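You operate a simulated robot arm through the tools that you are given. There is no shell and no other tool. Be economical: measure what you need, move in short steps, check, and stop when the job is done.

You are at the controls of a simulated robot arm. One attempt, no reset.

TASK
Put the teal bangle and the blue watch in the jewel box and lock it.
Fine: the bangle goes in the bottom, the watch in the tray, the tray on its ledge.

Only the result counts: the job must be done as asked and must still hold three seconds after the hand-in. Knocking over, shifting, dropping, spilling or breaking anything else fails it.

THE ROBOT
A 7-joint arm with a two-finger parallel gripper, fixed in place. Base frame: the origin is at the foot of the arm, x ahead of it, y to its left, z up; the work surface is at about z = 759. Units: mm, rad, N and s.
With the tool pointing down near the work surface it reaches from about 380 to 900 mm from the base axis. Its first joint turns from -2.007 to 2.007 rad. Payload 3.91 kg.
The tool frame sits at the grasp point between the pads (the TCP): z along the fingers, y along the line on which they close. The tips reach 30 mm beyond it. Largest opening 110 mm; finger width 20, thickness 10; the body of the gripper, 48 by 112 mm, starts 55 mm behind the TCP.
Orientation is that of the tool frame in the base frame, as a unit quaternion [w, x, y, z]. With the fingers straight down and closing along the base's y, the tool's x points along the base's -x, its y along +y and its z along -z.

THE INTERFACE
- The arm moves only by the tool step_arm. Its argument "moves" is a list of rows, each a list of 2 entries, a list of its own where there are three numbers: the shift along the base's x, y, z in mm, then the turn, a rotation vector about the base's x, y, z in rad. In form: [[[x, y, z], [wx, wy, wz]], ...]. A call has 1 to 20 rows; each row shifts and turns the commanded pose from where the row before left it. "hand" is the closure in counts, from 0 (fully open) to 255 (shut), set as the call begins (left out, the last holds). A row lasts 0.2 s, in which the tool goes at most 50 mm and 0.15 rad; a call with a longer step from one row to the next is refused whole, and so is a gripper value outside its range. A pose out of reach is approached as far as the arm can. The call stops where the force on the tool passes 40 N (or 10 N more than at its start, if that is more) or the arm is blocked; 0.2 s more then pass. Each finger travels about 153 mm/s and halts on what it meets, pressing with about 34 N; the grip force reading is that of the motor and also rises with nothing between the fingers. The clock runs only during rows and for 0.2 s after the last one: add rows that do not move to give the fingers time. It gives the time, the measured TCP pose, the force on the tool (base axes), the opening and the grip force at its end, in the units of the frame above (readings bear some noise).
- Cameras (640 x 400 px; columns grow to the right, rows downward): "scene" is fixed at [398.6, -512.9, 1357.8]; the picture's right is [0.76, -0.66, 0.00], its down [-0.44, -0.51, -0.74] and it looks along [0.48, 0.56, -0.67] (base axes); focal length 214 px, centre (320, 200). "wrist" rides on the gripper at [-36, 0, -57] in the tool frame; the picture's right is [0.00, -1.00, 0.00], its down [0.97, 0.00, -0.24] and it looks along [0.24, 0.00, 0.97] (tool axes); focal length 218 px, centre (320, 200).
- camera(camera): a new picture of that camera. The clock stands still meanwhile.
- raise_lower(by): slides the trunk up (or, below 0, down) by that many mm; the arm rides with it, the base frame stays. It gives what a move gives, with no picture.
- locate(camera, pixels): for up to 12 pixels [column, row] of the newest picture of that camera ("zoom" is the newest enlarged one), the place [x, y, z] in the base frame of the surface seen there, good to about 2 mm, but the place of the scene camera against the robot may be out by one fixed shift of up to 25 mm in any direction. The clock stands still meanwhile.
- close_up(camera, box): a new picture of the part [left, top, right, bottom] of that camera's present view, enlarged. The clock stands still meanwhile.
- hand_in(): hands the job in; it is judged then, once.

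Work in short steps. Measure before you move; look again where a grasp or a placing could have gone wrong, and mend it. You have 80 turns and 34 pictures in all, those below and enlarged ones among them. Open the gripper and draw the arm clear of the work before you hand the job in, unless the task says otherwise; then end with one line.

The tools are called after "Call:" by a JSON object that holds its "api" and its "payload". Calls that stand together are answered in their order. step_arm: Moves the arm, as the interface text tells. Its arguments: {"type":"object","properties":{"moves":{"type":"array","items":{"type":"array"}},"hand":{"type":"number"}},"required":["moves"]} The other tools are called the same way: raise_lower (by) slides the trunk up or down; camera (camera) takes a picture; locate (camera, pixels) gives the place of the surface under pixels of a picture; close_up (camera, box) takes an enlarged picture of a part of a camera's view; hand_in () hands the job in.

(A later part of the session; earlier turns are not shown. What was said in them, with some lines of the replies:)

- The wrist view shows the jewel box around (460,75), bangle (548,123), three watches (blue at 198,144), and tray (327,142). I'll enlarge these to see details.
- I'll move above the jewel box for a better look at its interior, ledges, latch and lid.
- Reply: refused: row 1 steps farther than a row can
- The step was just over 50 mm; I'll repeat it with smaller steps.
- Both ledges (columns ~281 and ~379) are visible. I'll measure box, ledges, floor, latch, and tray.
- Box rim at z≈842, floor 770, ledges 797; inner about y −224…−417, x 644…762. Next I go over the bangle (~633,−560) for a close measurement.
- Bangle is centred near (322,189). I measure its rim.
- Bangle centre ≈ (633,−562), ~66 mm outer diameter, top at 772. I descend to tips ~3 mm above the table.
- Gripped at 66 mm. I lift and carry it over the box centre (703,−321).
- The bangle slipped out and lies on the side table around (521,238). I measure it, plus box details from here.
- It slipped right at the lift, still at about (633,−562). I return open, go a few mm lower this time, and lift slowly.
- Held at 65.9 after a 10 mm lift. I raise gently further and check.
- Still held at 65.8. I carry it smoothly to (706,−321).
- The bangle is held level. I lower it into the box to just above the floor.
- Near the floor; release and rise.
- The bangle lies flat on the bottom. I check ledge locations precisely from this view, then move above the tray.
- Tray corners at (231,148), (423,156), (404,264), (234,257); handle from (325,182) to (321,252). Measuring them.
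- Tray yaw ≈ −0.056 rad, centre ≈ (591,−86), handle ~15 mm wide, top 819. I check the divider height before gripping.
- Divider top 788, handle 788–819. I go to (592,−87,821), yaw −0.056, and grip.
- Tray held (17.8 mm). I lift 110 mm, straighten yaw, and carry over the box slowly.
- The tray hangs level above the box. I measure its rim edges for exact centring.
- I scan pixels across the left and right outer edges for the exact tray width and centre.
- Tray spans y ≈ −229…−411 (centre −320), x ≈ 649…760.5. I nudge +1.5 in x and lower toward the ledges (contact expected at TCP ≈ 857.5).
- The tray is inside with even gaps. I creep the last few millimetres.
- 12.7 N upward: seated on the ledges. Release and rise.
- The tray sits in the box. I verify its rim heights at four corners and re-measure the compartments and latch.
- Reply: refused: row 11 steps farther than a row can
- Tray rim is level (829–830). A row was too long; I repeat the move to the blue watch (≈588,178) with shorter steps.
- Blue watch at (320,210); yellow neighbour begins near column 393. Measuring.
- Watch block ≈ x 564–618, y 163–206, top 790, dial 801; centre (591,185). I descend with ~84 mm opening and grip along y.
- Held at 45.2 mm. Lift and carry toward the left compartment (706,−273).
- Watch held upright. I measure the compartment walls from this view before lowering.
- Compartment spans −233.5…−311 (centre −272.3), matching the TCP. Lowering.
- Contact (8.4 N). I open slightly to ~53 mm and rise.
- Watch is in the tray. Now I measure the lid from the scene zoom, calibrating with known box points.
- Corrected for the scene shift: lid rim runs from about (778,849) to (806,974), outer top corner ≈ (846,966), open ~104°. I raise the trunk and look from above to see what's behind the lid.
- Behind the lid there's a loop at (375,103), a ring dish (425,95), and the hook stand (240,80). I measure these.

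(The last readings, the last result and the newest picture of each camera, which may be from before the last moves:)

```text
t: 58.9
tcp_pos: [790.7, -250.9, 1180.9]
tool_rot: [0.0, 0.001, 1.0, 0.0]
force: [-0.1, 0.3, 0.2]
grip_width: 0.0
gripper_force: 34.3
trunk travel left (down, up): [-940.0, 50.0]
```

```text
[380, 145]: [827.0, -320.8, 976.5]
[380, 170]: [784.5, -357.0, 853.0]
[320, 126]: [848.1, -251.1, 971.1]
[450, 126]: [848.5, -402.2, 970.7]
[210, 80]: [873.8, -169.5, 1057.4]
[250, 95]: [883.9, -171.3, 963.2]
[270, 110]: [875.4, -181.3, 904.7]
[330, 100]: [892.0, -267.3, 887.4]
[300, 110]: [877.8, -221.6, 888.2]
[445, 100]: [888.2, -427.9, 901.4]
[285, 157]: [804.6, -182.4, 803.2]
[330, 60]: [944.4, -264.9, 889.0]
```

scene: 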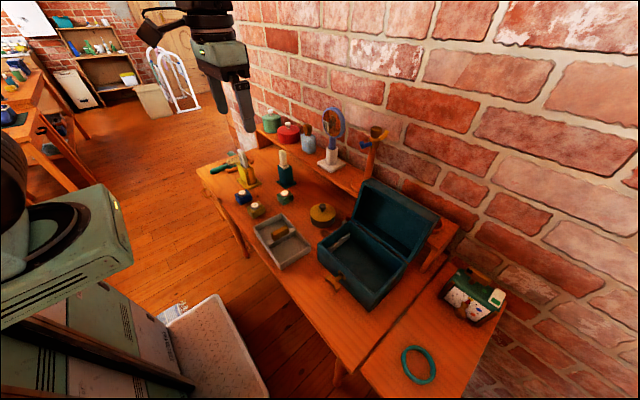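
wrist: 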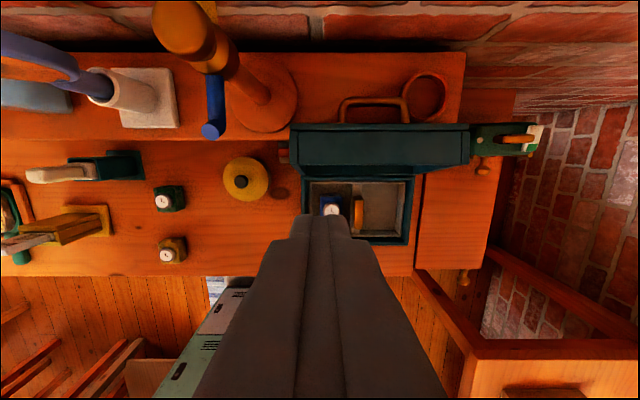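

The loop is the lid's own handle (y −279…−359). I'll straddle the lid's free edge at y≈−265 with the gripper turned 90°, so the rear finger pushes and the front finger catches. First open and turn at height.

Call:
{"api": "step_arm", "payload": {"hand": 0, "moves": [[[8, -7, 0], [0, 0, -0.1428]], [[8, -7, 0], [0, 0, -0.1428]], [[0, 0, 0], [0, 0, -0.1428]], [[0, 0, 0], [0, 0, -0.1428]], [[0, 0, 0], [0, 0, -0.1428]], [[0, 0, 0], [0, 0, -0.1428]], [[0, 0, 0], [0, 0, -0.1428]], [[0, 0, 0], [0, 0, -0.1428]], [[0, 0, 0], [0, 0, -0.1428]], [[0, 0, 0], [0, 0, -0.1428]], [[0, 0, 0], [0, 0, -0.1428]], [[0, 0, 0], [0, 0, 0]]]}}

```text
t: 61.5
tcp_pos: [806.3, -263.8, 1181.0]
tool_rot: [0.0, 0.708, 0.706, 0.0]
force: [0.0, -0.4, 0.0]
grip_width: 110.0
gripper_force: 0.1
trunk travel left (down, up): [-940.0, 50.0]
```

Turned cleanly. I descend to TCP z≈983 (tips ~953), lid edge 808–849 lying between the fingers (752–862).

Call:
{"api": "step_arm", "payload": {"moves": [[[0, 0, -40], [0, 0, 0]], [[0, 0, -40], [0, 0, 0]], [[0, 0, -40], [0, 0, 0]], [[0, 0, -40], [0, 0, 0]], [[0, 0, -25], [0, 0, 0]], [[0, 0, -13], [0, 0, 0]], [[0, 0, 0], [0, 0, 0]]]}}

Call:
{"api": "close_up", "payload": {"camera": "scene", "box": [280, 80, 500, 300]}}

```text
t: 63.1
tcp_pos: [805.4, -265.0, 983.3]
tool_rot: [0.001, 0.707, 0.707, 0.0]
force: [-0.5, 0.8, 0.7]
grip_width: 109.9
gripper_force: 0.1
trunk travel left (down, up): [-940.0, 50.0]
```

```text
1.82 times, centred on (390, 190) of scene
```

zoom: 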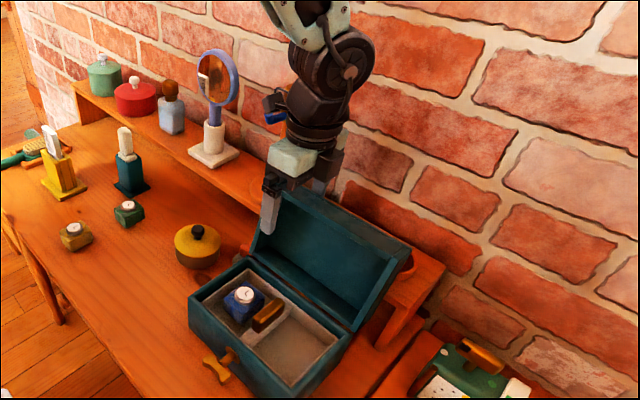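

Straddle looks fine. I centre on the lid edge, narrow to ~70 mm, and push −x slowly.

Call:
{"api": "step_arm", "payload": {"hand": 93, "moves": [[[12, 0, 0], [0, 0, 0]], [[10, 0, 0], [0, 0, 0]], [[0, 0, 0], [0, 0, 0]], [[-8, 0, 0], [0, 0, 0]], [[-8, 0, 0], [0, 0, 0]], [[-8, 0, 0], [0, 0, 0]], [[-8, 0, 0], [0, 0, 0]], [[-8, 0, 0], [0, 0, 0]], [[-8, 0, 0], [0, 0, 0]], [[0, 0, 0], [0, 0, 0]]]}}

```text
t: 65.3
tcp_pos: [779.2, -262.6, 981.4]
tool_rot: [0.001, 0.707, 0.707, 0.0]
force: [0.1, -0.7, 0.4]
grip_width: 70.0
gripper_force: 0.1
trunk travel left (down, up): [-940.0, 50.0]
```

Little force; continue pushing to about x=735.

Call:
{"api": "step_arm", "payload": {"moves": [[[-8, 0, 0], [0, 0, 0]], [[-8, 0, 0], [0, 0, 0]], [[-8, 0, 0], [0, 0, 0]], [[-8, 0, 0], [0, 0, 0]], [[-6, 0, 0], [0, 0, 0]], [[-6, 0, 0], [0, 0, 0]], [[0, 0, 0], [0, 0, 0]]]}}

Call:
{"api": "close_up", "payload": {"camera": "scene", "box": [280, 80, 500, 300]}}

```text
t: 66.9
tcp_pos: [734.7, -263.6, 982.7]
tool_rot: [0.001, 0.707, 0.707, 0.0]
force: [-0.3, -0.1, 0.4]
grip_width: 69.8
gripper_force: 0.4
trunk travel left (down, up): [-940.0, 50.0]
```

```text
1.82 times, centred on (390, 190) of scene
```

zoom: 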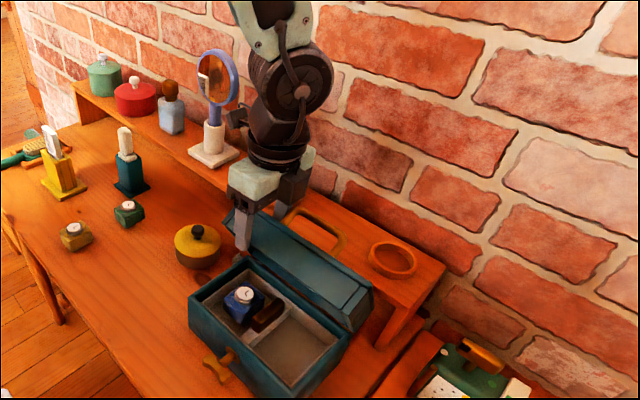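

The lid is ~60° from closed and straddled. I rotate the whole tool rigidly about the hinge (775, 845) by 0.7 rad, guiding the lid down.

Call:
{"api": "step_arm", "payload": {"moves": [[[-9.5, 0, -3.1], [0, -0.07, 0]], [[-9.3, 0, -3.9], [0, -0.07, 0]], [[-9.0, 0, -4.4], [0, -0.07, 0]], [[-8.7, 0, -5.1], [0, -0.07, 0]], [[-8.3, 0, -5.6], [0, -0.07, 0]], [[-7.9, 0, -6.3], [0, -0.07, 0]], [[-7.4, 0, -6.8], [0, -0.07, 0]], [[0, 0, 0], [0, 0, 0]]]}}

Call:
{"api": "close_up", "payload": {"camera": "scene", "box": [280, 100, 480, 300]}}

```text
t: 68.7
tcp_pos: [675.5, -265.0, 947.5]
tool_rot: [0.172, 0.686, 0.686, 0.172]
force: [-0.9, 0.1, -0.7]
grip_width: 70.3
gripper_force: 0.8
trunk travel left (down, up): [-940.0, 50.0]
```

```text
2.00 times, centred on (380, 200) of scene
```

zoom: 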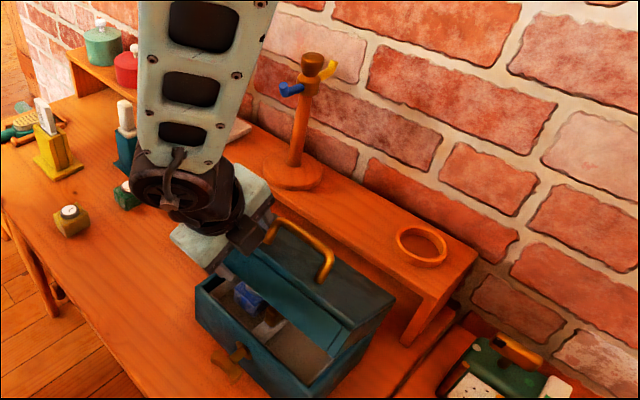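

Lid is following, about 35° left. I do the remaining 0.21 rad.

Call:
{"api": "step_arm", "payload": {"moves": [[[-6.9, 0, -7.2], [0, -0.07, 0]], [[-6.4, 0, -7.8], [0, -0.07, 0]], [[-5.9, 0, -8.2], [0, -0.07, 0]], [[0, 0, 0], [0, 0, 0]]]}}

```text
t: 69.7
tcp_pos: [654.1, -265.8, 924.3]
tool_rot: [0.242, 0.665, 0.664, 0.242]
force: [-0.8, 2.5, 0.2]
grip_width: 70.7
gripper_force: 0.9
trunk travel left (down, up): [-940.0, 50.0]
```

Now I retract along the tool axis so the lid drops the last bit.

Call:
{"api": "step_arm", "payload": {"moves": [[[-6.4, 1, 7.7], [0, 0, 0]], [[-12.9, 1, 15.3], [0, 0, 0]], [[-19.3, 0, 23], [0, 0, 0]], [[-19.3, 0, 23], [0, 0, 0]], [[-19.3, 0, 23], [0, 0, 0]], [[0, 0, 0], [0, 0, 0]]]}}

Call:
{"api": "close_up", "payload": {"camera": "scene", "box": [280, 140, 480, 300]}}

```text
t: 71.1
tcp_pos: [578.6, -261.3, 1017.0]
tool_rot: [0.242, 0.664, 0.664, 0.243]
force: [-0.4, 0.5, 0.1]
grip_width: 69.8
gripper_force: 0.0
trunk travel left (down, up): [-940.0, 50.0]
```

```text
2.50 times, centred on (380, 220) of scene
```

zoom: 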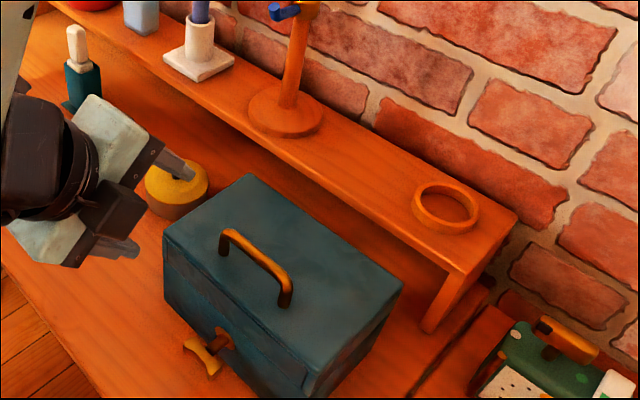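

Lid is closed. Next the T-latch at ≈(603,−321,815). I turn the gripper to close along y (keeping the 40° forward tilt), shut the fingers, and look at the latch up close.

Call:
{"api": "step_arm", "payload": {"hand": 255, "moves": [[[-3, -5, 0], [-0.09197, 0, 0.10925]], [[-3, -5, 0], [-0.09197, 0, 0.10925]], [[-3, -6, 0], [-0.09197, 0, 0.10925]], [[-3, -6, 0], [-0.09197, 0, 0.10925]], [[-3, -6, 0], [-0.09197, 0, 0.10925]], [[-3, -6, 0], [-0.09197, 0, 0.10925]], [[-3, -6, 0], [-0.09197, 0, 0.10925]], [[-3, -5, 0], [-0.09197, 0, 0.10925]], [[-3, -5, 0], [-0.09197, 0, 0.10925]], [[-3, -5, 0], [-0.09197, 0, 0.10925]], [[-3, -5, 0], [-0.09197, 0, 0.10925]], [[0, 0, -40], [0, 0, 0]], [[0, 0, -40], [0, 0, 0]], [[0, 0, -40], [0, 0, 0]], [[0, 0, -10], [0, 0, 0]], [[0, 0, 0], [0, 0, 0]]]}}

Call:
{"api": "camera", "payload": {"camera": "wrist"}}

```text
t: 74.5
tcp_pos: [547.3, -320.4, 886.3]
tool_rot: [0.342, 0.0, 0.94, 0.001]
force: [0.0, 0.7, 0.7]
grip_width: 0.0
gripper_force: 34.0
trunk travel left (down, up): [-940.0, 50.0]
```

```text
4 pictures are left
```

wrist: 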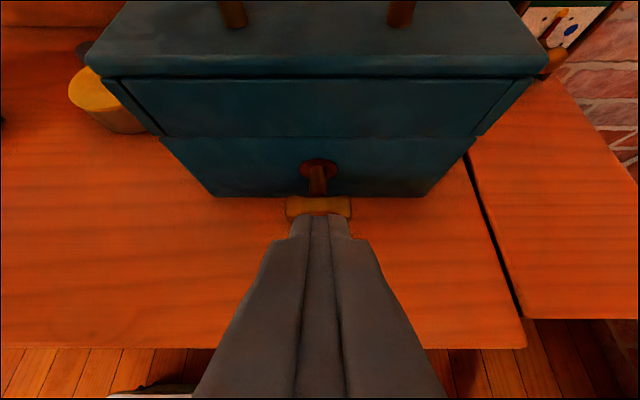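

The T-bar is at columns 286–352, rows 196–217, shaft at (319,180). Measuring it and the closed-lid seam.

Call:
{"api": "locate", "payload": {"camera": "wrist", "pixels": [[289, 205], [349, 205], [319, 204], [319, 198], [296, 214], [344, 213], [289, 198], [349, 198], [319, 180], [320, 68], [300, 128], [300, 145]]}}

```text
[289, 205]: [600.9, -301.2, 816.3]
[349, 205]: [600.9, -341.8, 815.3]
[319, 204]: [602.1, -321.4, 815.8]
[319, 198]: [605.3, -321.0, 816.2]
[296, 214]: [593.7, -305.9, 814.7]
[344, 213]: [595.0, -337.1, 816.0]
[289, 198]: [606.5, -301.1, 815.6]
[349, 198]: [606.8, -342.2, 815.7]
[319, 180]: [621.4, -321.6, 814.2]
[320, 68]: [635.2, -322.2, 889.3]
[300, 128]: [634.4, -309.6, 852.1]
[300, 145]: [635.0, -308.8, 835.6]
```

Bar spans y −299…−344, x 593–608, top z 816; axis ≈ (y −321, z ≈810). I place the closed fingertips above its −y end, then press down gently.

Call:
{"api": "step_arm", "payload": {"moves": [[[0, -21.6, 0], [0, 0, 0]], [[20, 0, 0], [0, 0, 0]], [[19.4, 0, 0], [0, 0, 0]], [[0, 0, -20], [0, 0, 0]], [[0, 0, -14], [0, 0, 0]], [[0, 0, 0], [0, 0, 0]]]}}

Call:
{"api": "step_arm", "payload": {"moves": [[[0, 0, -2], [0, 0, 0]], [[0, 0, -2], [0, 0, 0]], [[0, 0, -2], [0, 0, 0]], [[0, 0, -2], [0, 0, 0]], [[0, 0, 0], [0, 0, 0]]]}}

```text
t: 75.9
tcp_pos: [586.6, -342.9, 851.8]
tool_rot: [0.343, 0.0, 0.939, 0.0]
force: [0.3, 0.2, 0.0]
grip_width: 0.0
gripper_force: 34.2
trunk travel left (down, up): [-940.0, 50.0]
```

```text
t: 77.1
tcp_pos: [585.8, -344.7, 846.7]
tool_rot: [0.345, -0.001, 0.939, 0.0]
force: [-2.9, 1.1, 25.0]
grip_width: 0.1
gripper_force: 34.0
trunk travel left (down, up): [-940.0, 50.0]
```

25 N with no rotation: likely a stop in this direction. I lift and try the +y end instead.

Call:
{"api": "step_arm", "payload": {"moves": [[[0, 0, 15], [0, 0, 0]], [[0, 21.5, 10], [0, 0, 0]], [[0, 22, 0], [0, 0, 0]], [[0, 0, -15], [0, 0, 0]], [[0, 0, -5], [0, 0, 0]], [[0, 0, 0], [0, 0, 0]]]}}

Call:
{"api": "step_arm", "payload": {"moves": [[[0, 0, -3], [0, 0, 0]], [[0, 0, -2], [0, 0, 0]], [[0, 0, -2], [0, 0, 0]], [[0, 0, -2], [0, 0, 0]], [[0, 0, -2], [0, 0, 0]], [[0, 0, 0], [0, 0, 0]]]}}

```text
t: 78.5
tcp_pos: [585.8, -299.3, 849.6]
tool_rot: [0.343, 0.0, 0.939, 0.0]
force: [0.9, -0.1, 0.3]
grip_width: 0.0
gripper_force: 34.0
trunk travel left (down, up): [-940.0, 50.0]
```

```text
t: 79.9
tcp_pos: [586.3, -298.8, 838.7]
tool_rot: [0.343, -0.002, 0.939, 0.002]
force: [0.4, 8.4, 1.2]
grip_width: 0.2
gripper_force: 33.7
trunk travel left (down, up): [-940.0, 50.0]
```

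It turns this way. I continue pressing down.

Call:
{"api": "step_arm", "payload": {"moves": [[[0, 0, -3], [0, 0, 0]], [[0, 0, -3], [0, 0, 0]], [[0, 0, -3], [0, 0, 0]], [[0, 0, -3], [0, 0, 0]], [[0, 0, -3], [0, 0, 0]], [[0, 0, -3], [0, 0, 0]], [[0, 0, -3], [0, 0, 0]], [[0, 0, -3], [0, 0, 0]], [[0, 0, 0], [0, 0, 0]]]}}

```text
t: 81.9
tcp_pos: [585.4, -300.5, 815.7]
tool_rot: [0.342, 0.0, 0.94, -0.001]
force: [-0.3, 0.3, 0.7]
grip_width: 0.0
gripper_force: 34.1
trunk travel left (down, up): [-940.0, 50.0]
```

No force now; the bar should be ~60° turned. I lower 5 mm more and push sideways (−y) on its lower end to complete the turn.

Call:
{"api": "step_arm", "payload": {"moves": [[[0, 0, -5], [0, 0, 0]], [[0, -2, 0], [0, 0, 0]], [[0, -2, 0], [0, 0, 0]], [[0, -1, 0], [0, 0, 0]], [[0, -1, 0], [0, 0, 0]], [[0, 0, 0], [0, 0, 0]]]}}

Call:
{"api": "close_up", "payload": {"camera": "wrist", "box": [220, 90, 420, 240]}}

```text
t: 83.3
tcp_pos: [584.8, -305.7, 809.8]
tool_rot: [0.343, 0.0, 0.939, 0.0]
force: [0.3, 7.5, 1.7]
grip_width: 0.1
gripper_force: 34.7
trunk travel left (down, up): [-940.0, 50.0]
```

```text
2.67 times, centred on (320, 165) of wrist
```

zoom: 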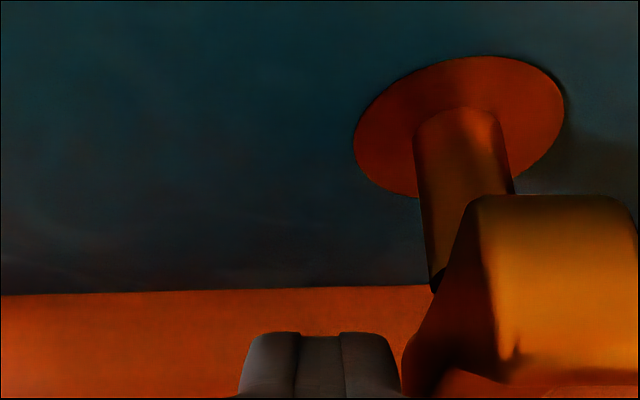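

The bar is close to vertical, with its top leaning slightly −y. I continue the sideways push till it meets a firm stop.

Call:
{"api": "step_arm", "payload": {"moves": [[[0, -1, 0], [0, 0, 0]], [[0, -1, 0], [0, 0, 0]], [[0, -1, 0], [0, 0, 0]], [[0, -1, 0], [0, 0, 0]], [[0, 0, 0], [0, 0, 0]]]}}

```text
t: 84.5
tcp_pos: [586.0, -310.9, 809.8]
tool_rot: [0.342, 0.0, 0.94, 0.0]
force: [-1.7, 4.7, 0.4]
grip_width: 0.0
gripper_force: 34.3
trunk travel left (down, up): [-940.0, 50.0]
```

Still moving past what I expected; I look from the scene camera before pushing more.

Call:
{"api": "close_up", "payload": {"camera": "scene", "box": [300, 200, 420, 320]}}

```text
3.33 times, centred on (360, 260) of scene
```

zoom: 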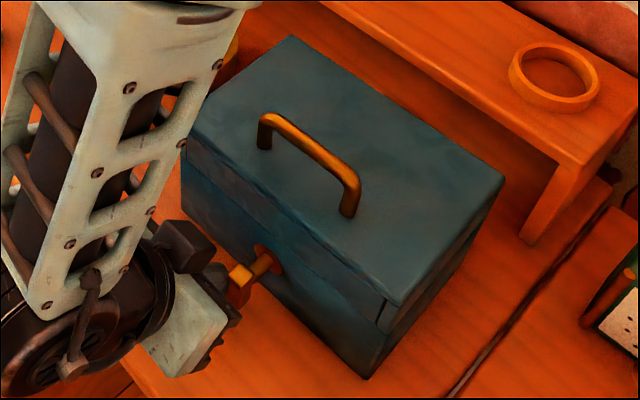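

I locate the visible bar faces around (240,285) to estimate its angle.

Call:
{"api": "locate", "payload": {"camera": "zoom", "pixels": [[238, 268], [246, 272], [238, 280], [246, 284], [236, 292], [242, 298], [236, 304], [262, 266], [268, 256], [232, 275], [250, 290], [240, 303]]}}

```text
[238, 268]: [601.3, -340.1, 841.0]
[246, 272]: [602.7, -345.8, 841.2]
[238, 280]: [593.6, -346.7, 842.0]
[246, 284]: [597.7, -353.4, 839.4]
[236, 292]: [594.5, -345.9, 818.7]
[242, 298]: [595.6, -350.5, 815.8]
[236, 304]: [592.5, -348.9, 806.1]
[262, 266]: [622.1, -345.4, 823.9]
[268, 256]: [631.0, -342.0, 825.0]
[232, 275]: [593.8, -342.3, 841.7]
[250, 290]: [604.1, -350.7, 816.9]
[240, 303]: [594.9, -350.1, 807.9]
```

I check whether the box itself has shifted by locating lid corners and box edges.

Call:
{"api": "locate", "payload": {"camera": "zoom", "pixels": [[400, 300], [500, 180], [292, 40], [190, 125], [380, 335], [365, 374], [460, 265], [274, 252], [258, 275], [252, 262], [384, 355], [300, 290]]}}

```text
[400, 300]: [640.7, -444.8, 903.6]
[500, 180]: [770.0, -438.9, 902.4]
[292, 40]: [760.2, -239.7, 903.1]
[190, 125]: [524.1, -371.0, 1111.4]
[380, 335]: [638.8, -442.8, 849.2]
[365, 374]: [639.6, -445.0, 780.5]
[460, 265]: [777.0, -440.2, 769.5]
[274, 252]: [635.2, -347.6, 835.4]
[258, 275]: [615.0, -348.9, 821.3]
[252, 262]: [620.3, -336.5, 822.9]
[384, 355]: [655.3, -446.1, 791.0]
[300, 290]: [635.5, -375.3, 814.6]
```

The bar is vertical, and the box began to slide a few mm instead of the bar turning: the latch is at its stop. I stop pushing, back off, and withdraw.

Call:
{"api": "step_arm", "payload": {"moves": [[[0, 6, 0], [0, 0, 0]], [[-12, 2, 5], [0, 0, 0]], [[-25, 0, 20], [0, 0, 0]], [[-25, 0, 30], [0, 0, 0]], [[0, 0, 40], [0, 0, 0]], [[0, 0, 30], [0, 0, 0]], [[0, 0, 0], [0, 0, 0]]]}}

Call:
{"api": "camera", "payload": {"camera": "wrist"}}

```text
t: 86.1
tcp_pos: [523.8, -300.3, 932.8]
tool_rot: [0.343, 0.0, 0.939, 0.0]
force: [1.2, 0.1, -0.5]
grip_width: 0.0
gripper_force: 34.6
trunk travel left (down, up): [-940.0, 50.0]
```

```text
1 pictures are left
```

wrist: 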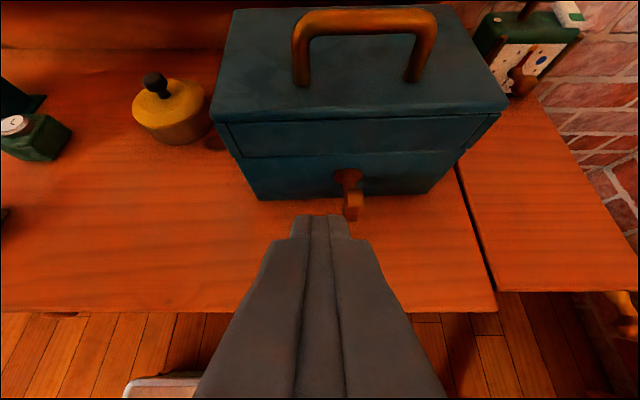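

The bar now stands upright at column ~352. I measure its verticality and the box pose.

Call:
{"api": "locate", "payload": {"camera": "wrist", "pixels": [[346, 186], [362, 186], [354, 190], [353, 196], [353, 203], [353, 210], [352, 216], [350, 178], [236, 156], [480, 146], [230, 118], [495, 108]]}}

```text
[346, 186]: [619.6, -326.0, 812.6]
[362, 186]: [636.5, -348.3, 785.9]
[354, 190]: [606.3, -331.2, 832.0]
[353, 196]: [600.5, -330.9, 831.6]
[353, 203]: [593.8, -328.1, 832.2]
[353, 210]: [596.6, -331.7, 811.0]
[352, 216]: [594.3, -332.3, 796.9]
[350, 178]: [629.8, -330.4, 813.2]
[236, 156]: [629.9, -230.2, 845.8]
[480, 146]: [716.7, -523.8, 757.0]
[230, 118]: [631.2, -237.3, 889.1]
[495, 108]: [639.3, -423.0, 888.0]
```

Bar is vertical (top and bottom both y≈−331), lid closed flat at 889. I open the gripper, raise clear, and then hand in.

Call:
{"api": "step_arm", "payload": {"hand": 0, "moves": [[[-10, 0, 40], [0, 0, 0]], [[-10, 0, 40], [0, 0, 0]], [[-10, 0, 40], [0, 0, 0]], [[0, 0, 0], [0, 0, 0]], [[0, 0, 0], [0, 0, 0]]]}}

Call:
{"api": "close_up", "payload": {"camera": "scene", "box": [220, 140, 500, 320]}}

```text
t: 87.3
tcp_pos: [495.8, -304.3, 1050.8]
tool_rot: [0.343, -0.001, 0.939, 0.001]
force: [0.7, -0.8, -0.1]
grip_width: 109.9
gripper_force: 0.0
out of reach, approached as far as the arm can: row 3
trunk travel left (down, up): [-940.0, 50.0]
```

```text
2.22 times, centred on (360, 230) of scene
```

zoom: 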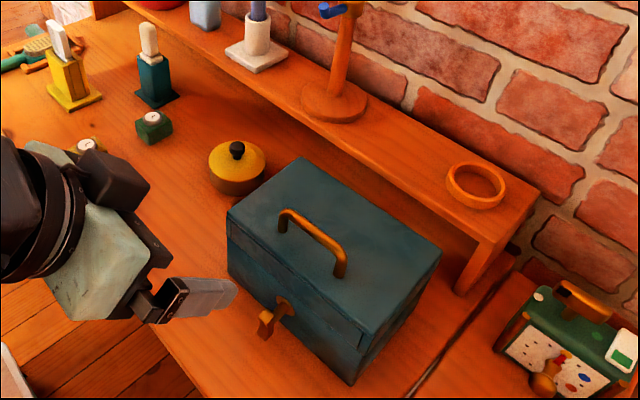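

The box is shut, the latch bar is upright, and everything else stands in place. Handing in.

Call:
{"api": "hand_in", "payload": {}}

```text
The job is handed in.
```

The teal bangle is in the bottom of the jewel box, the blue watch is in the tray on its ledge, the lid is closed and the latch is turned 90° to its stop. I did not test the lock by pulling on the lid, and turning the latch slid the front of the box about 7 mm.
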